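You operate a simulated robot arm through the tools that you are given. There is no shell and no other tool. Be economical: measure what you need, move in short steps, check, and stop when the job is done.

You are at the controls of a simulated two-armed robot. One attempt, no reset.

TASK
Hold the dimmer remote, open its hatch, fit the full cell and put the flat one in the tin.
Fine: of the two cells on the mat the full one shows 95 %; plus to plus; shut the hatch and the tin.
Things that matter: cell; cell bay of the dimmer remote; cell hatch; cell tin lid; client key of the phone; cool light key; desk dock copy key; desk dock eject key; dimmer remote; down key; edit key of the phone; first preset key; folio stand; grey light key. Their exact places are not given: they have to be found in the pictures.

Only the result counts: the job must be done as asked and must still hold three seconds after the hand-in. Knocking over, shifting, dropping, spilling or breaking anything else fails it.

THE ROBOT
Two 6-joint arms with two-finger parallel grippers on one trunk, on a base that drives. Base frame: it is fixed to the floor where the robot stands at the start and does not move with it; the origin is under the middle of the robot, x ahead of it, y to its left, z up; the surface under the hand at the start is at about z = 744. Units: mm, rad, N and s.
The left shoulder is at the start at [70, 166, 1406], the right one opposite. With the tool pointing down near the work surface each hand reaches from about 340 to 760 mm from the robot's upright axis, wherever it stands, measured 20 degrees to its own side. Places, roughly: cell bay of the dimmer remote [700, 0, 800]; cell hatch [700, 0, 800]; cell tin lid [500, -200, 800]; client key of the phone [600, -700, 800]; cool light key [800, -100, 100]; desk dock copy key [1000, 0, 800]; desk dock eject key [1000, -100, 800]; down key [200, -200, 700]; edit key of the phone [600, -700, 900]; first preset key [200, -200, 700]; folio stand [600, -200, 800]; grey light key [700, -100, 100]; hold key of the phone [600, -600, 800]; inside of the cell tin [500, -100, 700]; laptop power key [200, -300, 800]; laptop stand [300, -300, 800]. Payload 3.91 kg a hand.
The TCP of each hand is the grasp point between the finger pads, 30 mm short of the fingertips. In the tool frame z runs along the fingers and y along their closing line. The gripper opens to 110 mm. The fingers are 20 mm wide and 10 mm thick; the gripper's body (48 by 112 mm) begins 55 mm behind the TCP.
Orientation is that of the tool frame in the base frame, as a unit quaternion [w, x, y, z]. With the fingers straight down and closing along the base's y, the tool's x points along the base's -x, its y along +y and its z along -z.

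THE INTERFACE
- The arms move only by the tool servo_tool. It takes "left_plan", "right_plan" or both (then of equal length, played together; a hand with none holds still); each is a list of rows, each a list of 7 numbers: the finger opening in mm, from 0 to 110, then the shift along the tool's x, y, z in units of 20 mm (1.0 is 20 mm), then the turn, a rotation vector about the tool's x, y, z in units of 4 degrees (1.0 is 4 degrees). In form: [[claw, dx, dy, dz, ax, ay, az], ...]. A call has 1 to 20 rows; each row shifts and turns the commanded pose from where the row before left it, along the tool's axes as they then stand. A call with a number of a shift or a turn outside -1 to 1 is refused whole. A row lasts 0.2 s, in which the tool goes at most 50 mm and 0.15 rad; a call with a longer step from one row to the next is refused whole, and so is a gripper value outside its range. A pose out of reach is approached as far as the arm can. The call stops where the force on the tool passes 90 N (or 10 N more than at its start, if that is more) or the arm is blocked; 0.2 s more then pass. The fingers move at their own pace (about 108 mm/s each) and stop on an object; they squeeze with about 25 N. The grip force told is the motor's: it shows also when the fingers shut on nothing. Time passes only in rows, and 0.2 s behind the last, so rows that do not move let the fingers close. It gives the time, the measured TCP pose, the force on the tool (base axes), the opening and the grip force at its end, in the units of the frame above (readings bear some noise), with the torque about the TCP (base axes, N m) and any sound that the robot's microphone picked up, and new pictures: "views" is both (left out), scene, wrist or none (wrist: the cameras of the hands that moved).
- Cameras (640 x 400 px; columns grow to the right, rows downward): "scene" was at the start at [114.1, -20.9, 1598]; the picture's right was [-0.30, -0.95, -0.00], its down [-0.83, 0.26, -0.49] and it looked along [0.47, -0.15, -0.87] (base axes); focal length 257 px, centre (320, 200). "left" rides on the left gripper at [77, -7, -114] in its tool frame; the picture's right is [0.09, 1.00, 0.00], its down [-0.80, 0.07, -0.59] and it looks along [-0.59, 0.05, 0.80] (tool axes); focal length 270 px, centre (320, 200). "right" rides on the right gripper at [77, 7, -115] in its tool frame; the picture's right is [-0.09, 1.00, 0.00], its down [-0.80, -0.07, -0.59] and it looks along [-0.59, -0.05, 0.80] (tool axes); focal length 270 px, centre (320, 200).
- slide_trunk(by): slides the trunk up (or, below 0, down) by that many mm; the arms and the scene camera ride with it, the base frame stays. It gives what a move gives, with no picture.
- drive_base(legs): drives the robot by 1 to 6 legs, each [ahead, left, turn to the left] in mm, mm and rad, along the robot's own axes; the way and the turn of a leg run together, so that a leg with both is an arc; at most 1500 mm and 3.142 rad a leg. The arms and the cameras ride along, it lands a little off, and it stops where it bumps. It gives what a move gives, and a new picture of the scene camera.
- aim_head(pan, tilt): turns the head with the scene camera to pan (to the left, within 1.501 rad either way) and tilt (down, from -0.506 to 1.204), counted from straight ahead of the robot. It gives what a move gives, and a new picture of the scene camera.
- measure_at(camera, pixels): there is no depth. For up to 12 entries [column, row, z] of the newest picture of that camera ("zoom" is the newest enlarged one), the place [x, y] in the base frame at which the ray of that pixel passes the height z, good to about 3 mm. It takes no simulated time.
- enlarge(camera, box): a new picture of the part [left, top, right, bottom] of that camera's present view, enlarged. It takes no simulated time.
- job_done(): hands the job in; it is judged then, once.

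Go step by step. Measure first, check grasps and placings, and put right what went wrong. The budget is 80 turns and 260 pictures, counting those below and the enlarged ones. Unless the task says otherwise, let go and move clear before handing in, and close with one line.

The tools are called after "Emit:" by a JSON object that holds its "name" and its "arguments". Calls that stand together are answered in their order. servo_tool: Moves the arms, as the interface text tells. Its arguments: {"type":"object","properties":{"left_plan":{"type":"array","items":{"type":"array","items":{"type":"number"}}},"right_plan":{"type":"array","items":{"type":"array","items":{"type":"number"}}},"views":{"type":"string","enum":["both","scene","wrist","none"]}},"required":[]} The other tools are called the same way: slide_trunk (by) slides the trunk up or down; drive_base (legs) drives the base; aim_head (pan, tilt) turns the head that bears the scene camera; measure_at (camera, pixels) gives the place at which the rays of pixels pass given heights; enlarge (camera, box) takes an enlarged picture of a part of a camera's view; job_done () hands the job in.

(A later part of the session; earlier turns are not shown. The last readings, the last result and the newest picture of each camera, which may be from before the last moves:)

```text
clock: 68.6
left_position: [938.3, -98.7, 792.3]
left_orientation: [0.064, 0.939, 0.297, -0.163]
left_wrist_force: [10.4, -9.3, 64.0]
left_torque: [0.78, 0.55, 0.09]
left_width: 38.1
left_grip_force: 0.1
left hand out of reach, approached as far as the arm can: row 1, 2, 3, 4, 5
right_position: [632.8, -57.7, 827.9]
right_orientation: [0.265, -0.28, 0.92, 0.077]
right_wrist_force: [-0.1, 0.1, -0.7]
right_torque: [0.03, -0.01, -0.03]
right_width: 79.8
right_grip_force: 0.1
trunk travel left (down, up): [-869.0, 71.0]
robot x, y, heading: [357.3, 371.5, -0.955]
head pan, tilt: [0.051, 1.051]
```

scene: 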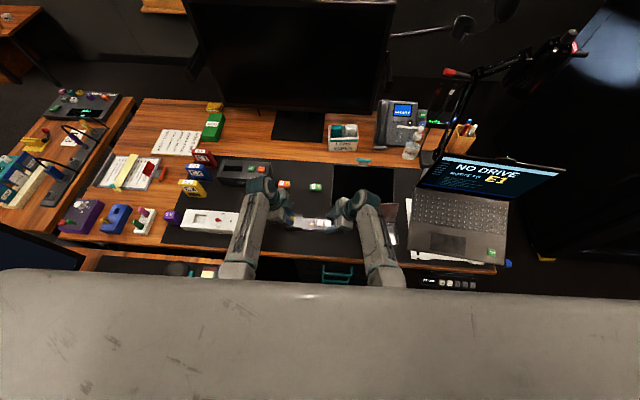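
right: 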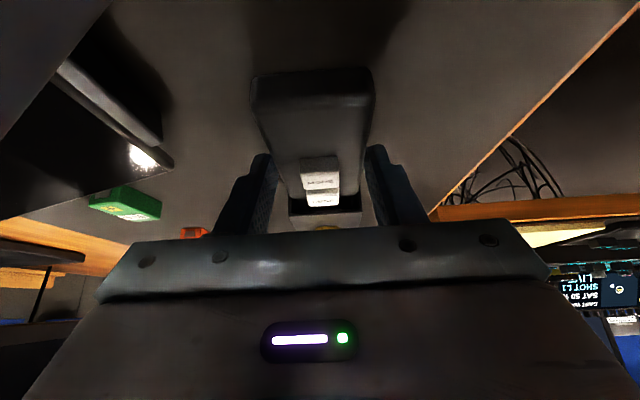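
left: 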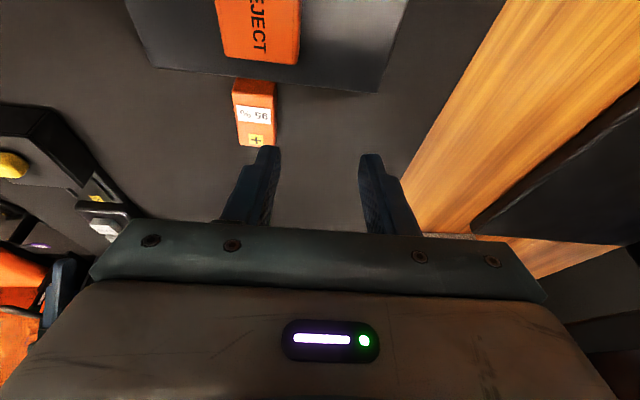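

Still on a limit and pressing. I'll remove the inward tilt while commanding upward, to get off the joint limit.

Emit:
{"name": "servo_tool", "arguments": {"left_plan": [[46, 0, 0, -0.8, 0, 1, 0], [46, 0, 0, -0.8, 0, 1, 0], [46, 0, 0, 0, 0, 1, 0], [46, 0, 0, 0, 0, 1, 0], [46, 0, 0, 0, 0, 1, 0]], "views": "wrist"}}

Emit:
{"name": "enlarge", "arguments": {"camera": "scene", "box": [220, 130, 340, 220]}}

```text
clock: 69.8
left_position: [953.7, -103.1, 793.7]
left_orientation: [-0.001, 0.953, 0.303, 0.0]
left_wrist_force: [0.3, -0.2, -0.5]
left_torque: [-0.01, 0.0, 0.01]
left_width: 46.1
left_grip_force: 0.2
left hand out of reach, approached as far as the arm can: row 1, 2
right_position: [638.3, -61.6, 823.8]
right_orientation: [0.263, -0.279, 0.92, 0.079]
right_wrist_force: [0.9, 0.0, -0.6]
right_torque: [0.0, 0.0, -0.02]
right_width: 80.2
right_grip_force: 0.1
trunk travel left (down, up): [-869.0, 71.0]
robot x, y, heading: [357.4, 373.1, -0.952]
head pan, tilt: [0.051, 1.051]
```

left: 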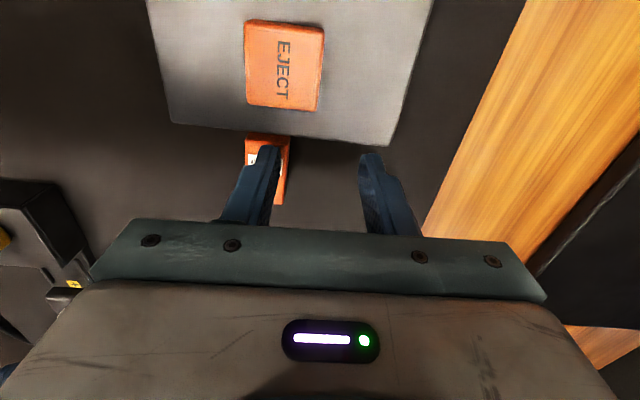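

```text
4.44 times, centred on (280, 175) of scene
```

zoom: 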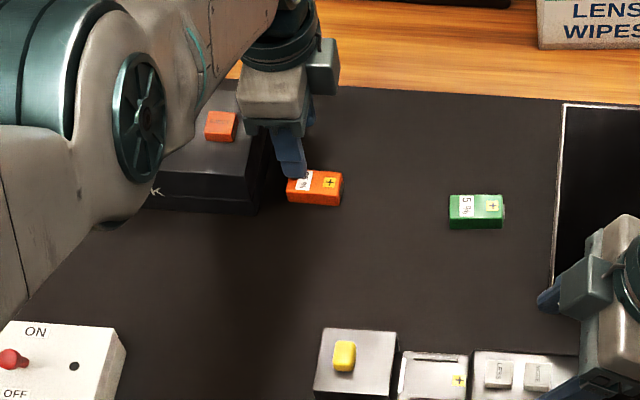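

Level orientation is free of the limit. I rise and shift back over the orange cell, then re-measure it.

Emit:
{"name": "servo_tool", "arguments": {"left_plan": [[46, 0, 0, -1, 0, 0, 0], [46, 0, 0, -1, 0, 0, 0], [46, 0, -1, -0.5, 0, 0, 0], [46, -0.6, -1, 0, 0, 0, 0], [46, -0.6, -0.2, 0, 0, 0, 0], [46, 0, 0, 0, 0, 0, 0]], "views": "wrist"}}

Emit:
{"name": "enlarge", "arguments": {"camera": "left", "box": [220, 60, 420, 220]}}

```text
clock: 71.2
left_position: [939.7, -126.7, 816.4]
left_orientation: [-0.001, 0.953, 0.304, -0.002]
left_wrist_force: [0.1, 0.3, 0.4]
left_torque: [-0.01, -0.01, 0.0]
left_width: 45.8
left_grip_force: 0.1
left hand out of reach, approached as far as the arm can: row 1, 2, 3, 4, 5
right_position: [638.7, -62.0, 822.6]
right_orientation: [0.263, -0.279, 0.92, 0.079]
right_wrist_force: [-0.6, 0.3, 0.5]
right_torque: [0.0, -0.01, -0.02]
right_width: 79.6
right_grip_force: 0.2
trunk travel left (down, up): [-869.0, 71.0]
robot x, y, heading: [357.4, 371.9, -0.956]
head pan, tilt: [0.051, 1.051]
```

left: 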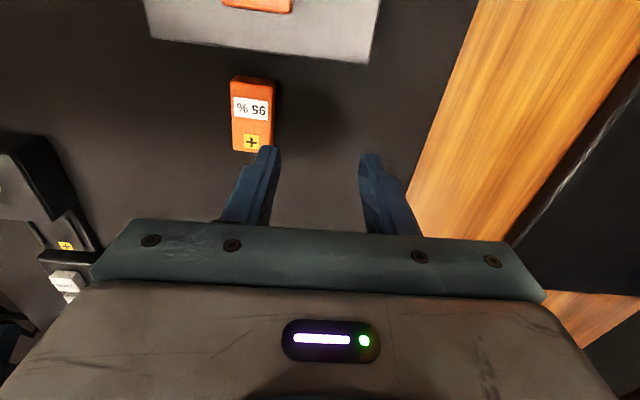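

```text
2.50 times, centred on (320, 140) of left
```

zoom: 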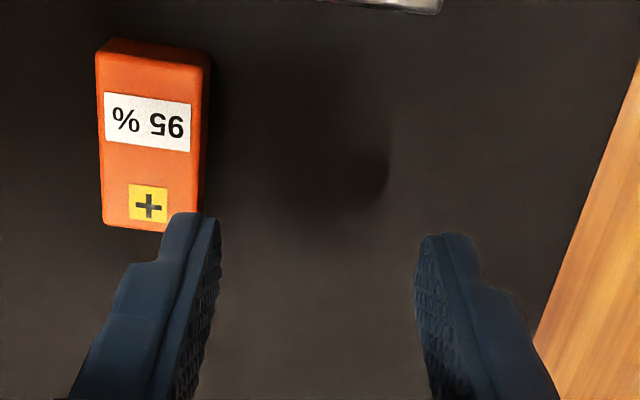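

I need to see how the left arm is configured now.

Emit:
{"name": "aim_head", "arguments": {"pan": 0.25, "tilt": 0.95}}

```text
clock: 71.9
left_position: [939.4, -127.1, 816.5]
left_orientation: [-0.001, 0.953, 0.303, -0.002]
left_wrist_force: [0.1, 0.4, 0.1]
left_torque: [0.01, -0.04, 0.01]
left_width: 45.6
left_grip_force: 0.1
right_position: [638.1, -60.3, 822.8]
right_orientation: [0.263, -0.278, 0.92, 0.079]
right_wrist_force: [0.8, 0.7, -0.5]
right_torque: [-0.04, 0.0, 0.02]
right_width: 79.9
right_grip_force: 0.1
trunk travel left (down, up): [-869.0, 71.0]
robot x, y, heading: [360.3, 373.5, -0.952]
head pan, tilt: [0.25, 0.949]
```

scene: 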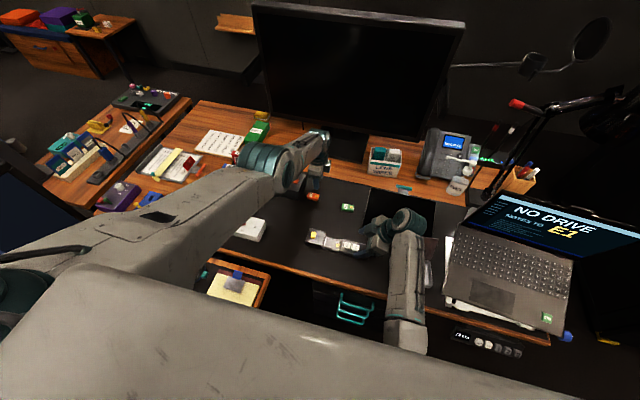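

The left arm has folded into an outstretched configuration. I'll unwind the wrist rotation in part and see whether upward motion becomes free.

Emit:
{"name": "servo_tool", "arguments": {"left_plan": [[46, 0, 0, 0, 0, 0, -1], [46, 0, 0, 0, 0, 0, -1], [46, 0, 0, 0, 0, 0, -1], [46, 0, 0, 0, 0, 0, -1], [46, 0, 0, 0, 0, 0, -1], [46, 0, 0, 0, 0, 0, -1], [46, 0, 0, 0, 0, 0, -1], [46, 0, 0, 0, 0, 0, -1], [46, 0, 0, 0, 0, 0, -1], [46, 0, 0, 0, 0, 0, -1], [46, 0, 0, 0, 0, 0, -1], [46, 0, 0, 0, 0, 0, -1]], "views": "scene"}}

```text
clock: 74.5
left_position: [942.2, -128.1, 815.8]
left_orientation: [-0.001, 0.747, 0.665, -0.001]
left_wrist_force: [0.2, 0.6, 0.2]
left_torque: [0.03, -0.03, 0.01]
left_width: 45.9
left_grip_force: 0.1
right_position: [637.9, -61.1, 823.0]
right_orientation: [0.263, -0.279, 0.92, 0.08]
right_wrist_force: [-0.8, 0.6, 0.6]
right_torque: [0.0, -0.01, -0.02]
right_width: 79.5
right_grip_force: 0.1
trunk travel left (down, up): [-869.0, 71.0]
robot x, y, heading: [360.9, 372.6, -0.952]
head pan, tilt: [0.25, 0.949]
```

scene: 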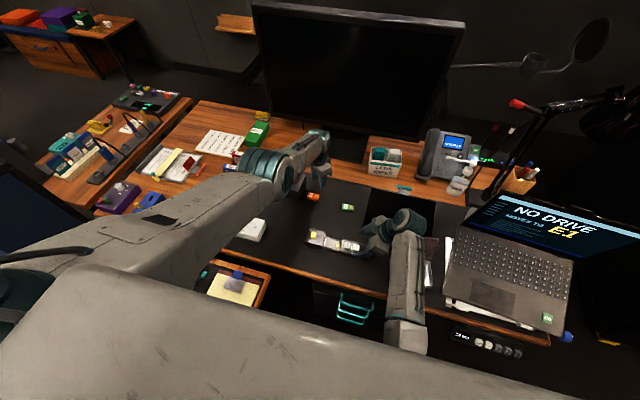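

The arm is now elbow-up, where raising the trunk should give the height I need. I raise the trunk fully and test moving back over the cell.

Emit:
{"name": "slide_trunk", "arguments": {"by": 70}}

Emit:
{"name": "servo_tool", "arguments": {"left_plan": [[46, 0, 0, 0, 0, 0, 1], [46, 0, 0, 0, 0, 0, 1], [46, 0, 0, 0, 0, 0, 1], [46, 0, 0, 0, 0, 0, 1], [46, 0, 0, 0, 0, 0, 1], [46, 0, 0, 0, 0, 0, 1], [46, 0, 0, 0, 0, 0, 1], [46, 0, 0, 0, 0, 0, 1], [46, 0, 0, 0, 0, 0, 1], [46, 0, 0, 0, 0, 0, 1], [46, 0, 0, 0, 0, 0, 1], [46, 0, 0, 0, 0, 0, 1], [46, 0, 0, 1, 0, 0, 0], [46, 0, -1, 0, 0, 0, 0], [46, 0, -1, 0, 0, 0, 0], [46, 0, -0.6, 0, 0, 0, 0], [46, 0, 0, 0, 0, 0, 0]], "views": "wrist"}}

```text
clock: 75.6
left_position: [941.2, -127.9, 885.2]
left_orientation: [0.0, 0.748, 0.664, -0.001]
left_wrist_force: [-0.6, 0.0, -0.2]
left_torque: [0.01, 0.02, 0.0]
left_width: 46.3
left_grip_force: 0.0
right_position: [638.4, -60.5, 893.6]
right_orientation: [0.263, -0.279, 0.92, 0.08]
right_wrist_force: [-0.1, -0.5, -0.4]
right_torque: [-0.03, -0.01, -0.01]
right_width: 80.0
right_grip_force: 0.1
trunk travel left (down, up): [-939.0, 1.0]
robot x, y, heading: [358.7, 375.2, -0.955]
head pan, tilt: [0.25, 0.949]
```

```text
clock: 79.2
left_position: [909.0, -81.6, 879.7]
left_orientation: [0.0, 0.953, 0.303, -0.001]
left_wrist_force: [-0.2, -0.2, 0.4]
left_torque: [0.02, 0.0, -0.02]
left_width: 46.2
left_grip_force: 0.0
left hand out of reach, approached as far as the arm can: row 13
right_position: [638.1, -60.6, 893.0]
right_orientation: [0.263, -0.278, 0.92, 0.079]
right_wrist_force: [-0.4, -0.1, -1.0]
right_torque: [0.04, -0.01, 0.01]
right_width: 80.0
right_grip_force: 0.0
trunk travel left (down, up): [-939.0, 1.0]
robot x, y, heading: [359.1, 371.6, -0.952]
head pan, tilt: [0.25, 0.949]
```

left: 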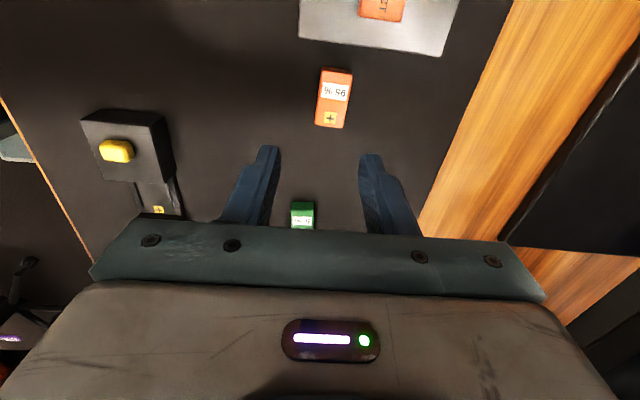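

Now directly over the cell and unflagged. I measure it again.

Emit:
{"name": "enlarge", "arguments": {"camera": "left", "box": [280, 50, 380, 140]}}

Emit:
{"name": "measure_at", "arguments": {"camera": "left", "pixels": [[322, 70, 762], [352, 73, 762], [316, 124, 762], [342, 128, 762], [303, 210, 762]]}}

```text
4.44 times, centred on (330, 95) of left
```

zoom: 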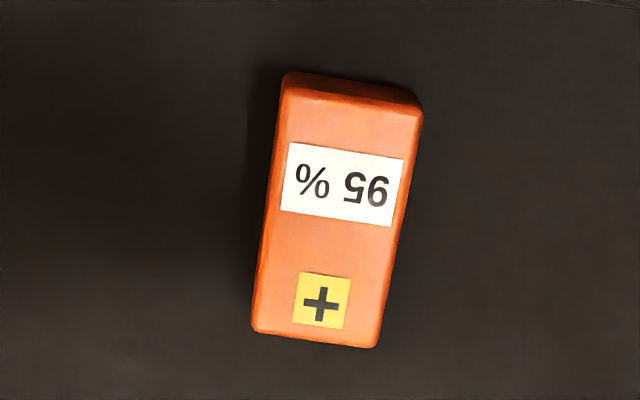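

```text
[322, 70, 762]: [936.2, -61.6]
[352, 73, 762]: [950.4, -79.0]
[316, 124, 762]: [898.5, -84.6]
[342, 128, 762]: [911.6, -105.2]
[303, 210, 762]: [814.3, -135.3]
```

Emit:
{"name": "measure_at", "arguments": {"camera": "zoom", "pixels": [[284, 92, 762], [420, 112, 762], [256, 328, 762], [376, 346, 762], [320, 303, 762]]}}

Emit:
{"name": "enlarge", "arguments": {"camera": "scene", "box": [260, 160, 400, 260]}}

```text
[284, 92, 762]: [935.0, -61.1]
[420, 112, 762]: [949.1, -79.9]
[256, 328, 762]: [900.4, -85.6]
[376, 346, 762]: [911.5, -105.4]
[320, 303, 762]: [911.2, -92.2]
```

```text
4.00 times, centred on (330, 210) of scene
```

zoom: 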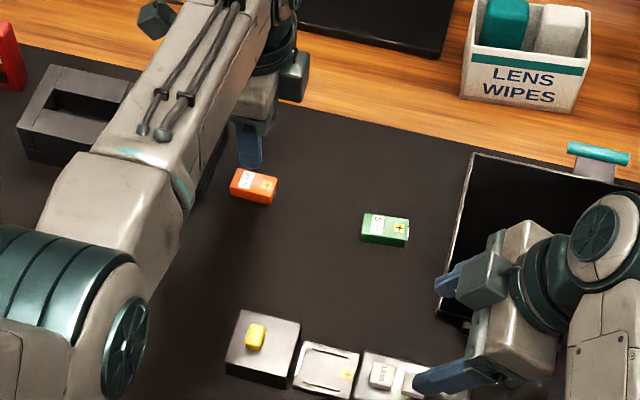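

Cell centre is now (924,-83). I align, then lower by trunk.

Emit:
{"name": "servo_tool", "arguments": {"left_plan": [[46, 0.57, 0.49, 0, 0, 0, 0], [46, 0, 0, 0, 0, 0, 0]], "views": "none"}}

Emit:
{"name": "slide_trunk", "arguments": {"by": -65}}

Emit:
{"name": "enlarge", "arguments": {"camera": "left", "box": [220, 60, 420, 220]}}

```text
clock: 79.8
left_position: [923.6, -83.1, 877.7]
left_orientation: [0.001, 0.953, 0.303, -0.002]
left_wrist_force: [-0.2, -0.3, 0.6]
left_torque: [0.03, -0.01, -0.01]
left_width: 45.9
left_grip_force: 0.0
right_position: [638.4, -61.1, 893.4]
right_orientation: [0.263, -0.278, 0.92, 0.079]
right_wrist_force: [0.5, -0.5, 0.1]
right_torque: [0.01, 0.04, 0.0]
right_width: 80.1
right_grip_force: 0.1
trunk travel left (down, up): [-939.0, 1.0]
robot x, y, heading: [358.5, 373.5, -0.955]
head pan, tilt: [0.25, 0.949]
```

```text
clock: 80.8
left_position: [924.7, -84.8, 814.7]
left_orientation: [0.0, 0.953, 0.303, -0.002]
left_wrist_force: [0.0, -0.4, 0.1]
left_torque: [0.02, -0.01, -0.01]
left_width: 46.0
left_grip_force: 0.0
right_position: [638.0, -60.8, 829.1]
right_orientation: [0.264, -0.278, 0.92, 0.079]
right_wrist_force: [0.3, 0.0, 0.6]
right_torque: [0.03, 0.03, 0.0]
right_width: 79.7
right_grip_force: 0.1
trunk travel left (down, up): [-874.0, 66.0]
robot x, y, heading: [359.5, 373.9, -0.953]
head pan, tilt: [0.25, 0.949]
```

```text
2.50 times, centred on (320, 140) of left
```

zoom: 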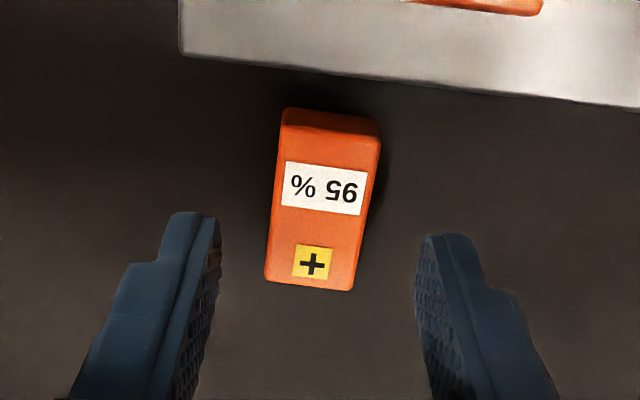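

Centred. I go down 31 mm and close.

Emit:
{"name": "servo_tool", "arguments": {"left_plan": [[46, 0, 0, 0.52, 0, 0, 0], [46, 0, 0, 0.52, 0, 0, 0], [46, 0, 0, 0.51, 0, 0, 0], [46, 0, 0, 0, 0, 0, 0], [20, 0, 0, 0, 0, 0, 0], [15, 0, 0, 0, 0, 0, 0], [15, 0, 0, 0, 0, 0, 0]], "views": "wrist"}}

```text
clock: 82.4
left_position: [924.5, -82.9, 782.5]
left_orientation: [0.0, 0.953, 0.303, 0.0]
left_wrist_force: [0.4, 0.1, 0.3]
left_torque: [0.0, -0.02, -0.04]
left_width: 25.0
left_grip_force: 24.9
right_position: [637.9, -60.3, 828.2]
right_orientation: [0.263, -0.279, 0.92, 0.079]
right_wrist_force: [0.0, -0.7, 0.3]
right_torque: [0.03, -0.01, 0.02]
right_width: 79.8
right_grip_force: 0.1
trunk travel left (down, up): [-874.0, 66.0]
robot x, y, heading: [357.8, 375.4, -0.951]
head pan, tilt: [0.25, 0.949]
```

left: 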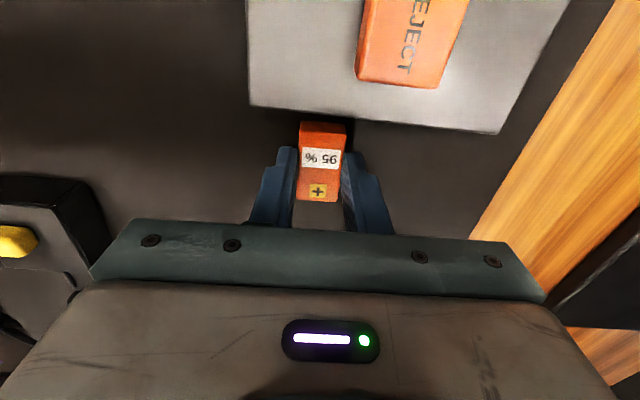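

Orange cell gripped (25.0 mm, 24.9 N). I lift it with the trunk, then drive 96 mm right so the bay lies in the left hand's level range.

Emit:
{"name": "slide_trunk", "arguments": {"by": 65}}

Emit:
{"name": "drive_base", "arguments": {"legs": [[0, -96, 0]]}}

```text
clock: 83.5
left_position: [923.0, -82.6, 847.0]
left_orientation: [0.001, 0.953, 0.303, -0.002]
left_wrist_force: [0.4, 0.1, 0.1]
left_torque: [-0.03, -0.01, 0.0]
left_width: 24.9
left_grip_force: 25.0
right_position: [637.7, -62.1, 893.2]
right_orientation: [0.263, -0.279, 0.92, 0.08]
right_wrist_force: [0.3, -0.6, 0.3]
right_torque: [0.0, -0.03, -0.02]
right_width: 79.8
right_grip_force: 0.1
trunk travel left (down, up): [-939.0, 1.0]
robot x, y, heading: [360.4, 377.6, -0.951]
head pan, tilt: [0.25, 0.949]
```

```text
clock: 84.6
left_position: [848.3, -136.7, 846.5]
left_orientation: [0.001, 0.953, 0.304, -0.002]
left_wrist_force: [0.0, -0.9, 0.1]
left_torque: [-0.01, -0.01, 0.0]
left_width: 25.3
left_grip_force: 24.8
right_position: [562.4, -114.6, 892.3]
right_orientation: [0.261, -0.28, 0.92, 0.079]
right_wrist_force: [-0.5, -0.5, -0.5]
right_torque: [0.0, 0.03, -0.02]
right_width: 80.3
right_grip_force: 0.2
trunk travel left (down, up): [-939.0, 1.0]
robot x, y, heading: [281.0, 317.2, -0.951]
head pan, tilt: [0.25, 0.949]
```

scene: 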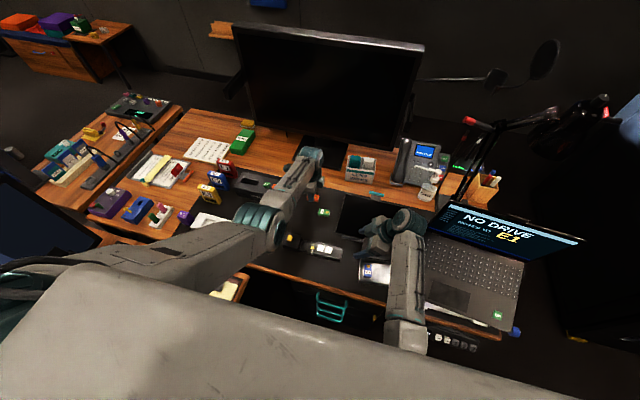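

I move the cell back toward the bay in two stages, checking for reach drift.

Emit:
{"name": "servo_tool", "arguments": {"left_plan": [[15, -0.3, -1, 0, 0, 0, 0], [15, -0.3, -1, 0, 0, 0, 0], [15, -0.3, -1, 0, 0, 0, 0], [15, -0.3, -1, 0, 0, 0, 0], [15, -0.26, -1, 0, 0, 0, 0]], "views": "none"}}

```text
clock: 85.8
left_position: [764.4, -72.6, 848.1]
left_orientation: [0.001, 0.953, 0.304, 0.0]
left_wrist_force: [-0.2, 0.5, -0.4]
left_torque: [0.0, 0.02, 0.01]
left_width: 25.0
left_grip_force: 24.8
right_position: [559.3, -117.3, 894.3]
right_orientation: [0.263, -0.28, 0.92, 0.079]
right_wrist_force: [-1.2, -0.4, 0.6]
right_torque: [-0.03, 0.0, 0.0]
right_width: 80.1
right_grip_force: 0.1
trunk travel left (down, up): [-939.0, 1.0]
robot x, y, heading: [281.3, 317.4, -0.951]
head pan, tilt: [0.25, 0.949]
```

No flags. I continue back 81 mm to above the bay and take pictures.

Emit:
{"name": "servo_tool", "arguments": {"left_plan": [[15, 0, -1, 0, 0, 0, 0], [15, 0, -1, 0, 0, 0, 0], [15, 0, -1, 0, 0, 0, 0], [15, 0, -1, 0, 0, 0, 0], [15, 0, 0, 0, 0, 0, 0]], "views": "both"}}

Emit:
{"name": "enlarge", "arguments": {"camera": "left", "box": [220, 60, 420, 240]}}

Emit:
{"name": "enlarge", "arguments": {"camera": "scene", "box": [270, 220, 350, 270]}}

```text
clock: 87.0
left_position: [718.7, -8.0, 846.4]
left_orientation: [0.0, 0.953, 0.304, -0.002]
left_wrist_force: [0.4, 0.1, -0.9]
left_torque: [0.0, -0.01, 0.0]
left_width: 25.2
left_grip_force: 25.2
right_position: [559.3, -117.2, 893.1]
right_orientation: [0.262, -0.278, 0.921, 0.08]
right_wrist_force: [-0.4, 0.1, 0.5]
right_torque: [0.01, 0.01, 0.0]
right_width: 80.2
right_grip_force: 0.0
trunk travel left (down, up): [-939.0, 1.0]
robot x, y, heading: [279.4, 323.2, -0.954]
head pan, tilt: [0.25, 0.949]
```

scene: 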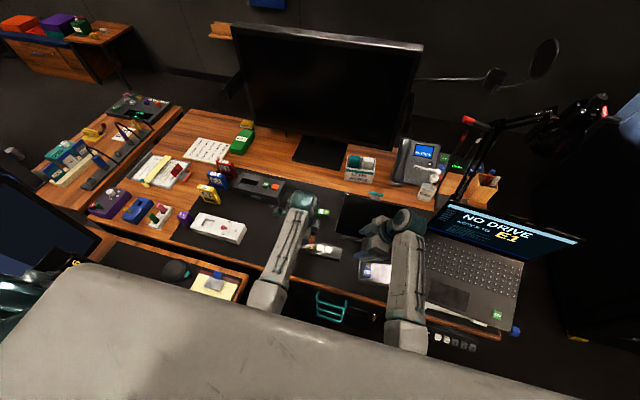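
left: 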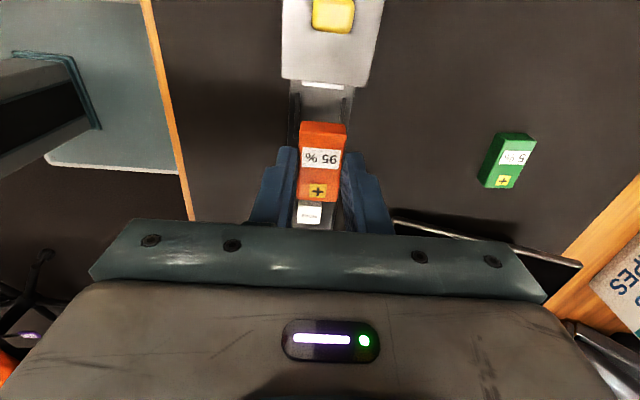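

```text
2.22 times, centred on (320, 150) of left
```

zoom: 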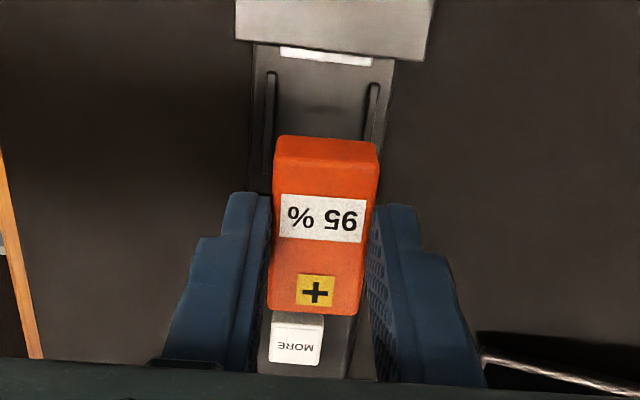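

```text
8.00 times, centred on (310, 245) of scene
```

zoom: 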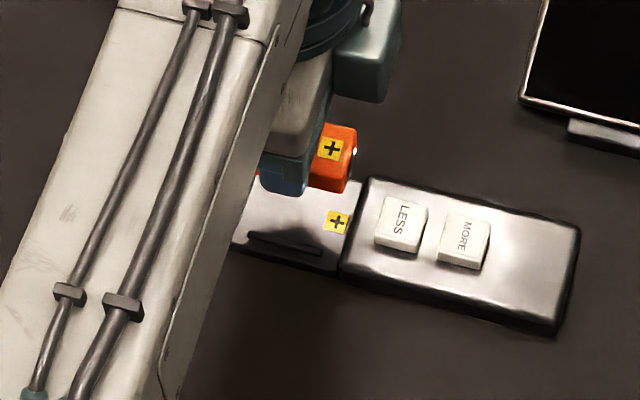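

I measure the bay's rails and stop in this left zoom, to align exactly.

Emit:
{"name": "enlarge", "arguments": {"camera": "left", "box": [220, 60, 420, 240]}}

Emit:
{"name": "measure_at", "arguments": {"camera": "zoom", "pixels": [[271, 75, 755], [268, 170, 755], [374, 88, 755], [282, 50, 755], [372, 62, 755], [237, 38, 775], [427, 58, 775], [252, 48, 750], [396, 62, 750]]}}

```text
2.22 times, centred on (320, 150) of left
```

zoom: 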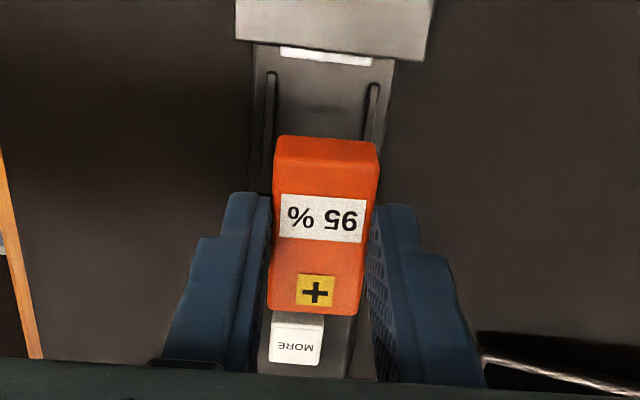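

```text
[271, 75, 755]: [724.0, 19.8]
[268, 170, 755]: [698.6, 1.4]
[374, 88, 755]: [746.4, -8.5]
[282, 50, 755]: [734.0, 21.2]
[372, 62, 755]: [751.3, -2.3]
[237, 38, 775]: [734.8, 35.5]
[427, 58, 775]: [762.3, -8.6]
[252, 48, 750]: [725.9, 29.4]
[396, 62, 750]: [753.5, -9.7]
```

Bay centre l≈584, a≈421; TCP is within 3 mm. I correct and descend 48 mm.

Emit:
{"name": "measure_at", "arguments": {"camera": "zoom", "pixels": [[316, 292, 826], [278, 163, 826], [378, 170, 826]]}}

Emit:
{"name": "servo_tool", "arguments": {"left_plan": [[15, 0.13, -0.06, 0.8, 0, 0, 0], [15, 0, 0, 0.8, 0, 0, 0], [15, 0, 0, 0.8, 0, 0, 0], [15, 0, 0, 0, 0, 0, 0]], "views": "wrist"}}

Emit:
{"name": "enlarge", "arguments": {"camera": "left", "box": [220, 60, 420, 240]}}

Emit:
{"name": "enlarge", "arguments": {"camera": "scene", "box": [285, 225, 345, 265]}}

```text
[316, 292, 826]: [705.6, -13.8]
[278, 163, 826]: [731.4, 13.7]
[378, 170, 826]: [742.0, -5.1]
```

```text
clock: 88.0
left_position: [721.3, -4.4, 798.1]
left_orientation: [0.0, 0.953, 0.303, -0.001]
left_wrist_force: [0.7, 0.1, -0.9]
left_torque: [-0.02, -0.01, 0.0]
left_width: 25.0
left_grip_force: 24.6
right_position: [559.8, -116.5, 893.5]
right_orientation: [0.262, -0.279, 0.92, 0.078]
right_wrist_force: [0.2, 0.0, -0.2]
right_torque: [-0.02, 0.01, -0.02]
right_width: 79.9
right_grip_force: 0.0
trunk travel left (down, up): [-939.0, 1.0]
robot x, y, heading: [278.8, 319.9, -0.949]
head pan, tilt: [0.25, 0.949]
```

left: 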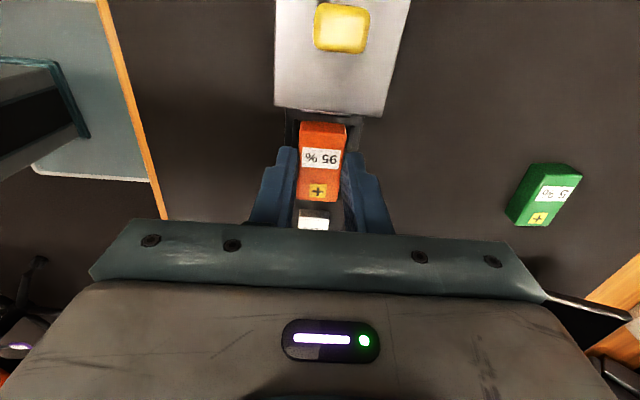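

```text
2.22 times, centred on (320, 150) of left
```

zoom: 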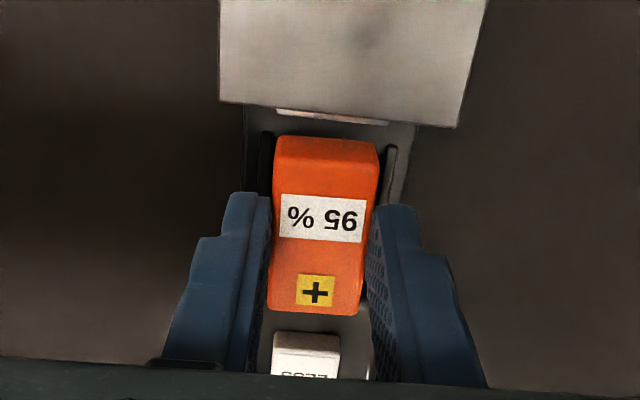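

```text
10.00 times, centred on (315, 245) of scene
```

zoom: 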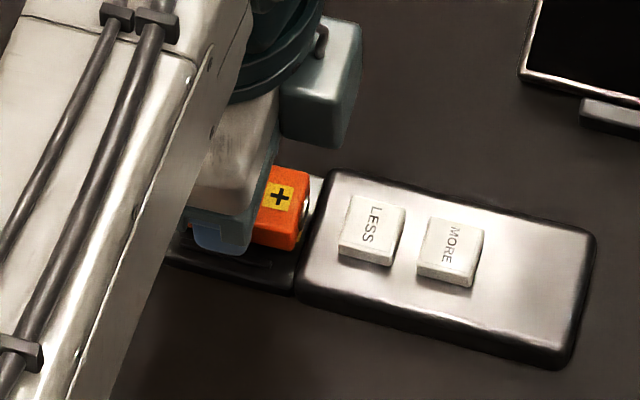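

Aligned between rails and stop. I shift 1.5 mm right and lower 7 mm gently.

Emit:
{"name": "servo_tool", "arguments": {"left_plan": [[15, -0.07, 0, 0.1, 0, 0, 0], [15, 0, 0, 0.1, 0, 0, 0], [15, 0, 0, 0.1, 0, 0, 0], [15, 0, 0, 0.05, 0, 0, 0]], "views": "none"}}

```text
clock: 89.0
left_position: [719.3, -6.3, 793.0]
left_orientation: [0.0, 0.952, 0.305, -0.001]
left_wrist_force: [-0.1, -0.3, 0.7]
left_torque: [-0.02, 0.0, -0.03]
left_width: 24.9
left_grip_force: 24.7
right_position: [559.7, -116.6, 893.2]
right_orientation: [0.263, -0.28, 0.92, 0.079]
right_wrist_force: [-0.1, -0.2, -0.5]
right_torque: [0.0, -0.02, -0.03]
right_width: 80.2
right_grip_force: 0.1
trunk travel left (down, up): [-939.0, 1.0]
robot x, y, heading: [282.0, 316.6, -0.954]
head pan, tilt: [0.25, 0.949]
```

No contact yet at z 793. I lower another 6 mm.

Emit:
{"name": "servo_tool", "arguments": {"left_plan": [[15, 0, 0, 0.1, 0, 0, 0], [15, 0, 0, 0.1, 0, 0, 0], [15, 0, 0, 0.1, 0, 0, 0]], "views": "wrist"}}

Emit:
{"name": "enlarge", "arguments": {"camera": "left", "box": [220, 60, 420, 240]}}

```text
clock: 89.8
left_position: [718.0, -6.4, 790.4]
left_orientation: [0.004, 0.953, 0.304, 0.0]
left_wrist_force: [1.3, -0.1, 22.4]
left_torque: [-0.02, -0.01, 0.0]
left_width: 25.2
left_grip_force: 25.0
right_position: [558.2, -115.7, 894.8]
right_orientation: [0.263, -0.28, 0.92, 0.078]
right_wrist_force: [-1.0, 0.6, -0.6]
right_torque: [0.02, 0.01, 0.03]
right_width: 80.0
right_grip_force: 0.1
trunk travel left (down, up): [-939.0, 1.0]
robot x, y, heading: [283.7, 320.2, -0.954]
head pan, tilt: [0.25, 0.949]
```

left: 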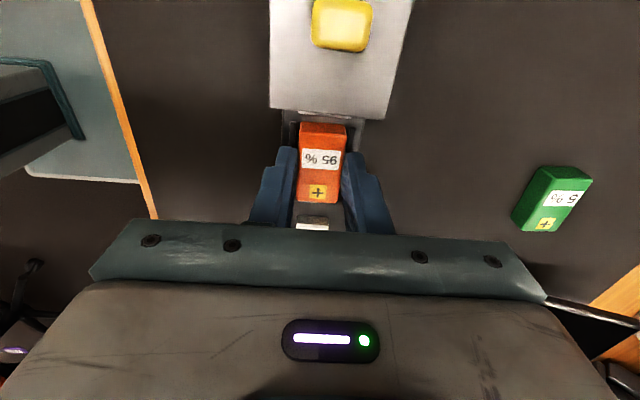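

```text
2.22 times, centred on (320, 150) of left
```

zoom: 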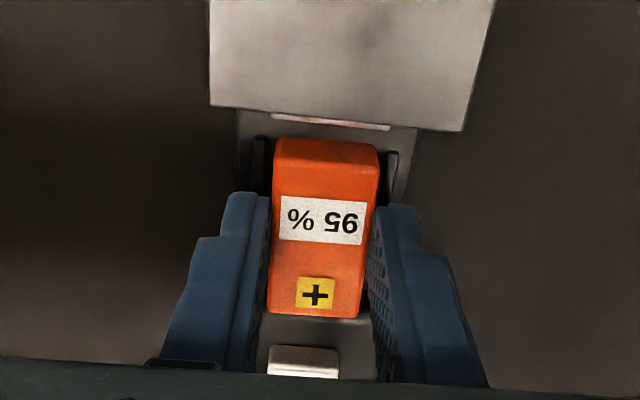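

Contact on the bay floor (22 N) with the cell between the rails. I relieve, open the fingers and rise.

Emit:
{"name": "servo_tool", "arguments": {"left_plan": [[15, 0, 0, -0.1, 0, 0, 0], [40, 0, 0, 0, 0, 0, 0], [40, 0, 0, 0, 0, 0, 0], [40, 0, 0, -0.5, 0, 0, 0], [40, 0, 0, -1, 0, 0, 0], [40, 0, 0, -1, 0, 0, 0], [40, 0, 0, 0, 0, 0, 0]], "views": "wrist"}}

Emit:
{"name": "enlarge", "arguments": {"camera": "left", "box": [240, 40, 400, 200]}}

Emit:
{"name": "enlarge", "arguments": {"camera": "scene", "box": [285, 225, 345, 265]}}

```text
clock: 91.4
left_position: [718.1, -5.7, 838.4]
left_orientation: [0.0, 0.953, 0.304, -0.001]
left_wrist_force: [0.3, 1.2, 0.6]
left_torque: [-0.01, 0.04, -0.01]
left_width: 40.0
left_grip_force: 0.1
right_position: [558.0, -116.6, 892.7]
right_orientation: [0.262, -0.281, 0.92, 0.079]
right_wrist_force: [0.0, -0.2, 0.1]
right_torque: [-0.01, 0.01, 0.01]
right_width: 79.7
right_grip_force: 0.2
trunk travel left (down, up): [-939.0, 1.0]
robot x, y, heading: [280.4, 318.2, -0.945]
head pan, tilt: [0.25, 0.949]
```

left: 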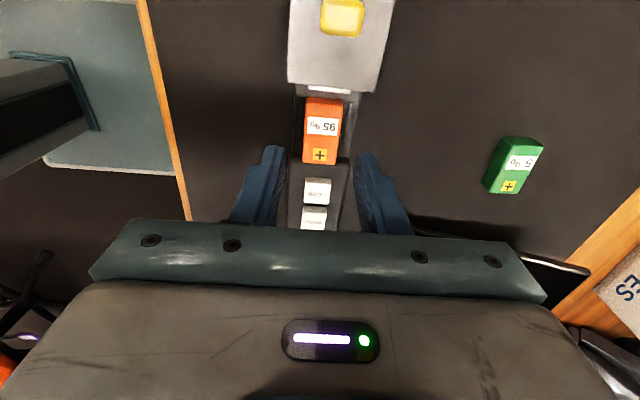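

```text
2.50 times, centred on (320, 120) of left
```

zoom: 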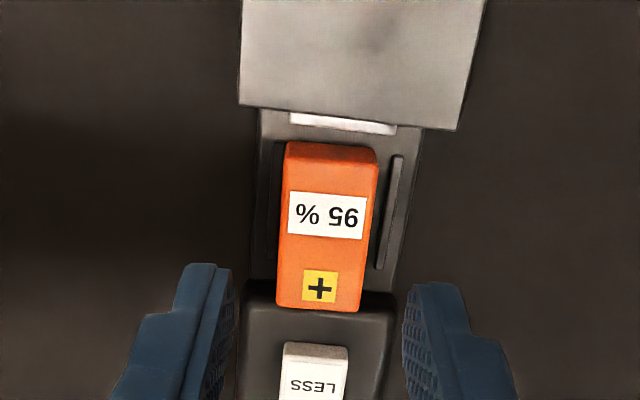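

```text
10.00 times, centred on (315, 245) of scene
```

zoom: 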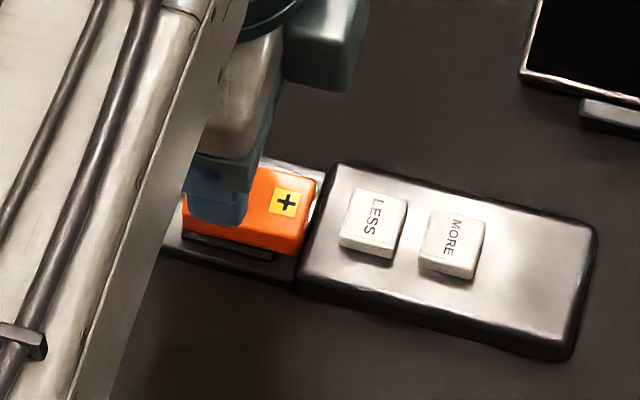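

The full cell lies flat in the bay, plus to plus. Now I drive back 96 mm left so the right hand can hold the remote again while the left shuts the hatch.

Emit:
{"name": "drive_base", "arguments": {"legs": [[0, 96, 0]]}}

Emit:
{"name": "servo_tool", "arguments": {"left_plan": [[40, 0, 0, 0, 0, 0, 0], [40, 0, 0, 0, 0, 0, 0]], "views": "wrist"}}

Emit:
{"name": "enlarge", "arguments": {"camera": "right", "box": [220, 60, 420, 230]}}

```text
clock: 92.5
left_position: [793.0, 45.9, 837.9]
left_orientation: [-0.001, 0.953, 0.304, 0.001]
left_wrist_force: [0.1, -0.4, 0.0]
left_torque: [0.04, 0.01, 0.01]
left_width: 39.6
left_grip_force: 0.0
right_position: [633.2, -64.0, 893.2]
right_orientation: [0.264, -0.279, 0.92, 0.079]
right_wrist_force: [-0.4, 0.1, -0.4]
right_torque: [0.0, 0.01, -0.04]
right_width: 80.2
right_grip_force: 0.1
trunk travel left (down, up): [-939.0, 1.0]
robot x, y, heading: [358.0, 373.9, -0.952]
head pan, tilt: [0.25, 0.949]
```

scene: 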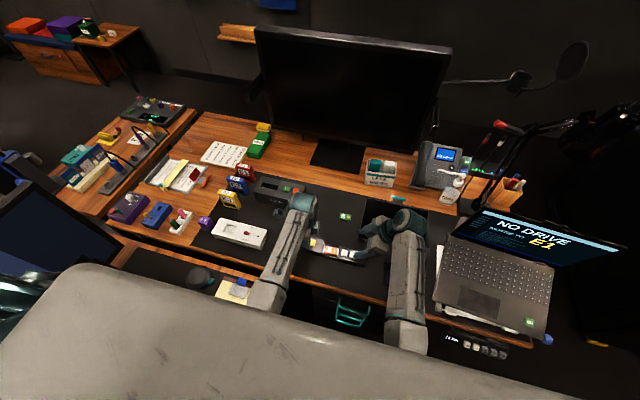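

```text
clock: 93.1
left_position: [792.3, 47.1, 838.3]
left_orientation: [-0.001, 0.953, 0.303, 0.0]
left_wrist_force: [0.1, -0.1, 0.0]
left_torque: [0.02, 0.05, 0.0]
left_width: 40.1
left_grip_force: 0.1
right_position: [633.5, -64.3, 892.4]
right_orientation: [0.262, -0.279, 0.921, 0.078]
right_wrist_force: [0.1, 1.3, -0.3]
right_torque: [0.03, 0.0, 0.02]
right_width: 79.9
right_grip_force: 0.1
trunk travel left (down, up): [-939.0, 1.0]
robot x, y, heading: [354.5, 370.4, -0.949]
head pan, tilt: [0.25, 0.949]
```

left: 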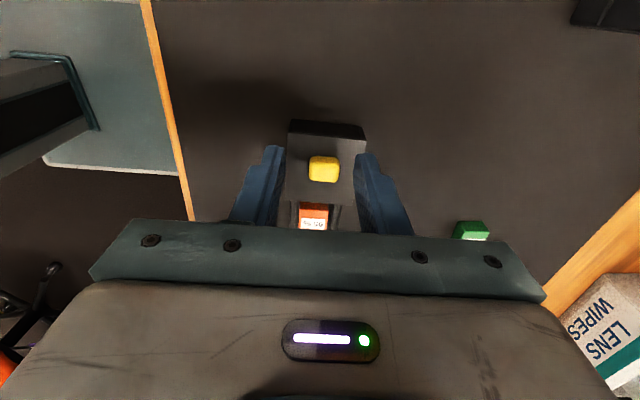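

```text
2.35 times, centred on (320, 145) of right
```

zoom: 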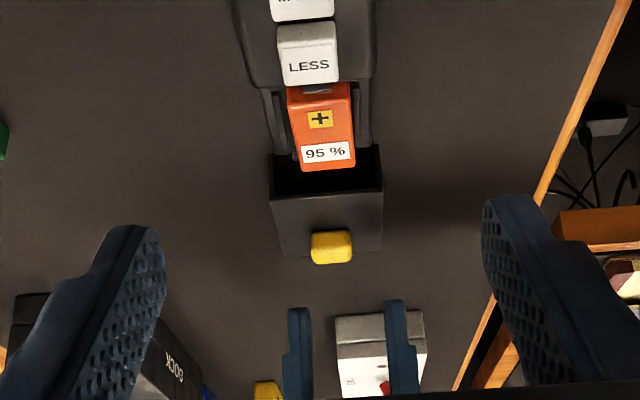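

The cell sits neatly. I lower the right hand onto the remote body and grip, and measure the knob.

Emit:
{"name": "servo_tool", "arguments": {"right_plan": [[80, -0.545, -0.1, 0.354, 0, 0, 0], [80, 0.545, 0, 0.839, 0, 0, 0], [80, 0.545, 0, 0.839, 0, 0, 0], [80, 0.545, 0, 0.839, 0, 0, 0], [80, 0.545, 0, 0.839, 0, 0, 0], [80, 0.545, 0, 0.839, 0, 0, 0], [80, 0.27, 0, 0.42, 0, 0, 0], [80, 0, 0, 0, 0, 0, 0], [40, 0, 0, 0, 0, 0, 0], [20, 0, 0, 0, 0, 0, 0], [20, 0, 0, 0, 0, 0, 0], [20, 0, 0, 0, 0, 0, 0]], "views": "wrist"}}

Emit:
{"name": "measure_at", "arguments": {"camera": "left", "pixels": [[323, 168, 784], [289, 133, 775], [367, 139, 775]]}}

```text
clock: 95.7
left_position: [793.8, 46.9, 838.9]
left_orientation: [0.001, 0.953, 0.303, -0.002]
left_wrist_force: [-0.1, -0.3, -0.2]
left_torque: [0.03, 0.0, -0.01]
left_width: 39.9
left_grip_force: 0.0
right_position: [646.5, -57.9, 781.8]
right_orientation: [0.262, -0.279, 0.921, 0.079]
right_wrist_force: [1.3, 0.0, 0.9]
right_torque: [0.0, -0.2, -0.06]
right_width: 51.3
right_grip_force: 25.3
trunk travel left (down, up): [-939.0, 1.0]
robot x, y, heading: [358.1, 374.0, -0.951]
head pan, tilt: [0.25, 0.949]
```

right: 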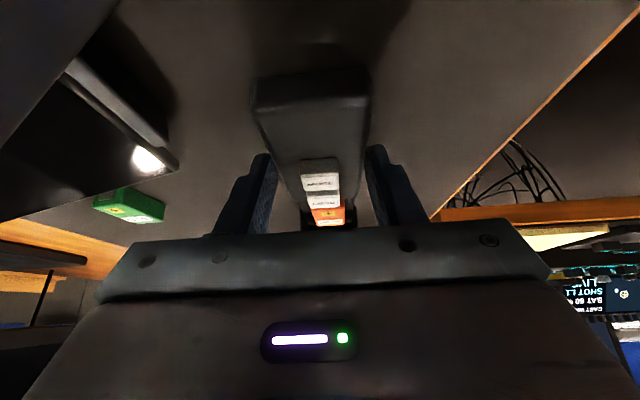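

```text
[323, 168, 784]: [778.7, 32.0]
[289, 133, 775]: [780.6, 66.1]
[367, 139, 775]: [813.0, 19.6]
```

Remote held again. The knob is at about (779,32); I tilt the left hand 20° inward, descend on the knob and grip it.

Emit:
{"name": "servo_tool", "arguments": {"left_plan": [[40, 0, 0, 0, 0, -1, 0], [40, 0, 0, 0, 0, -1, 0], [40, 0, 0, 0, 0, -1, 0], [40, 0, 0, 0, 0, -1, 0], [40, 0, 0, 0, 0, -1, 0], [40, -0.52, 0.15, 0.19, 0, 0, 0], [40, 0.24, 0, 0.658, 0, 0, 0], [40, 0.23, 0, 0.64, 0, 0, 0], [40, 0, 0, 0, 0, 0, 0], [15, 0, 0, 0, 0, 0, 0], [10, 0, 0, 0, 0, 0, 0], [10, 0, 0, 0, 0, 0, 0]], "views": "wrist"}}

Emit:
{"name": "enlarge", "arguments": {"camera": "left", "box": [220, 60, 420, 240]}}

```text
clock: 98.3
left_position: [786.4, 37.4, 811.2]
left_orientation: [0.053, 0.938, 0.299, -0.166]
left_wrist_force: [3.1, -3.3, -1.7]
left_torque: [-0.11, -0.2, -0.13]
left_width: 21.1
left_grip_force: 25.0
right_position: [645.8, -55.6, 781.4]
right_orientation: [0.262, -0.278, 0.921, 0.079]
right_wrist_force: [-3.7, 4.3, 6.5]
right_torque: [0.19, 0.01, 0.75]
right_width: 51.3
right_grip_force: 25.0
trunk travel left (down, up): [-939.0, 1.0]
robot x, y, heading: [357.2, 371.9, -0.952]
head pan, tilt: [0.25, 0.949]
```

left: 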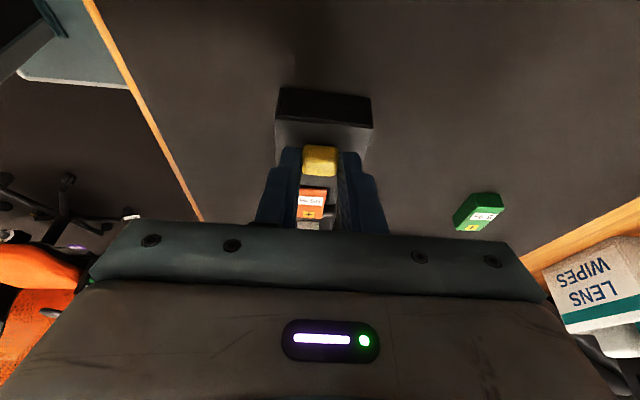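

```text
2.22 times, centred on (320, 150) of left
```

zoom: 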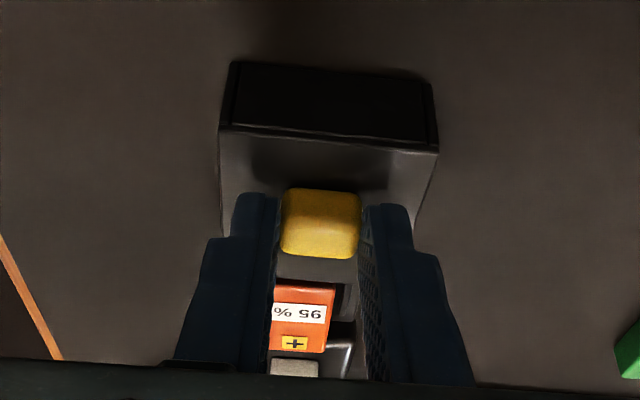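

Knob gripped. I slide the hatch right 40 mm, watching forces.

Emit:
{"name": "servo_tool", "arguments": {"left_plan": [[10, -0.376, 0, 0.137, 0, 0, 0], [10, -0.376, 0, 0.137, 0, 0, 0], [10, -0.376, 0, 0.137, 0, 0, 0], [10, -0.376, 0, 0.137, 0, 0, 0], [10, -0.376, 0, 0.137, 0, 0, 0]], "views": "none"}}

Emit:
{"name": "enlarge", "arguments": {"camera": "left", "box": [220, 60, 420, 240]}}

```text
clock: 99.5
left_position: [754.2, 15.2, 812.3]
left_orientation: [0.053, 0.938, 0.299, -0.167]
left_wrist_force: [-0.2, -1.6, 0.0]
left_torque: [-0.01, -0.16, -0.22]
left_width: 20.8
left_grip_force: 25.2
right_position: [646.9, -58.3, 780.6]
right_orientation: [0.263, -0.278, 0.921, 0.078]
right_wrist_force: [-0.4, 0.2, 1.4]
right_torque: [0.0, 0.11, 0.36]
right_width: 51.0
right_grip_force: 25.0
trunk travel left (down, up): [-939.0, 1.0]
robot x, y, heading: [357.7, 370.7, -0.95]
head pan, tilt: [0.25, 0.949]
```

```text
2.22 times, centred on (320, 150) of left
```

zoom: 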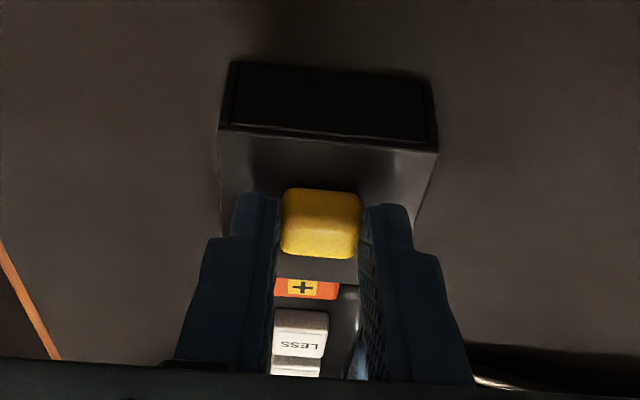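

Smooth. I push the remaining distance in small steps until the end stop.

Emit:
{"name": "servo_tool", "arguments": {"left_plan": [[10, -0.3, 0, 0.11, 0, 0, 0], [10, -0.3, 0, 0.11, 0, 0, 0], [10, -0.282, 0, 0.103, 0, 0, 0], [10, -0.14, 0, 0.05, 0, 0, 0], [10, -0.1, 0, 0.035, 0, 0, 0]], "views": "none"}}

Emit:
{"name": "enlarge", "arguments": {"camera": "left", "box": [220, 60, 420, 240]}}

Emit:
{"name": "enlarge", "arguments": {"camera": "scene", "box": [300, 225, 390, 280]}}

```text
clock: 100.7
left_position: [736.1, 2.1, 811.3]
left_orientation: [0.053, 0.938, 0.299, -0.165]
left_wrist_force: [8.2, 17.1, 17.4]
left_torque: [0.37, -0.1, -0.36]
left_width: 21.2
left_grip_force: 24.9
right_position: [643.8, -57.7, 782.8]
right_orientation: [0.261, -0.28, 0.921, 0.077]
right_wrist_force: [-4.4, -14.0, -6.4]
right_torque: [-0.3, 0.23, -0.53]
right_width: 51.0
right_grip_force: 25.2
trunk travel left (down, up): [-939.0, 1.0]
robot x, y, heading: [358.9, 372.5, -0.953]
head pan, tilt: [0.25, 0.949]
```

```text
2.22 times, centred on (320, 150) of left
```

zoom: 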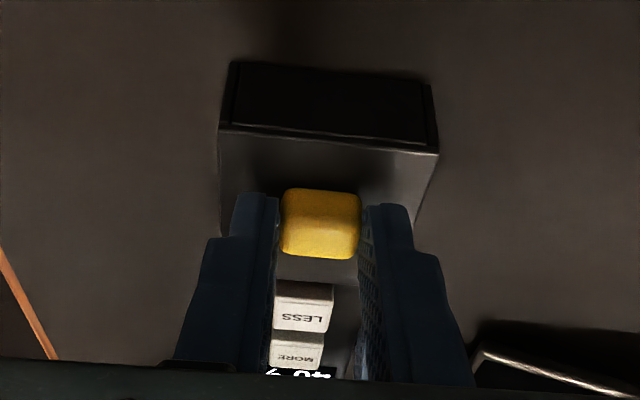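

```text
7.11 times, centred on (345, 252) of scene
```

zoom: 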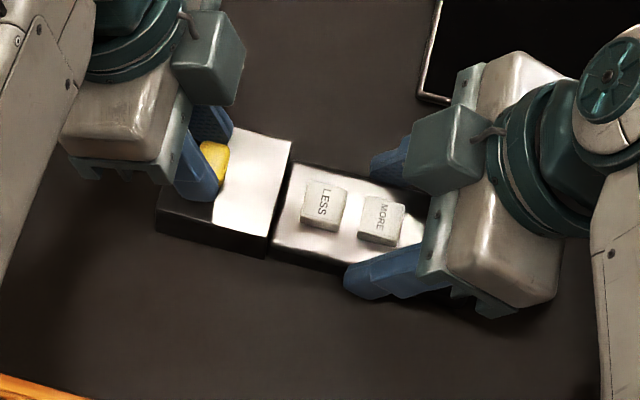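

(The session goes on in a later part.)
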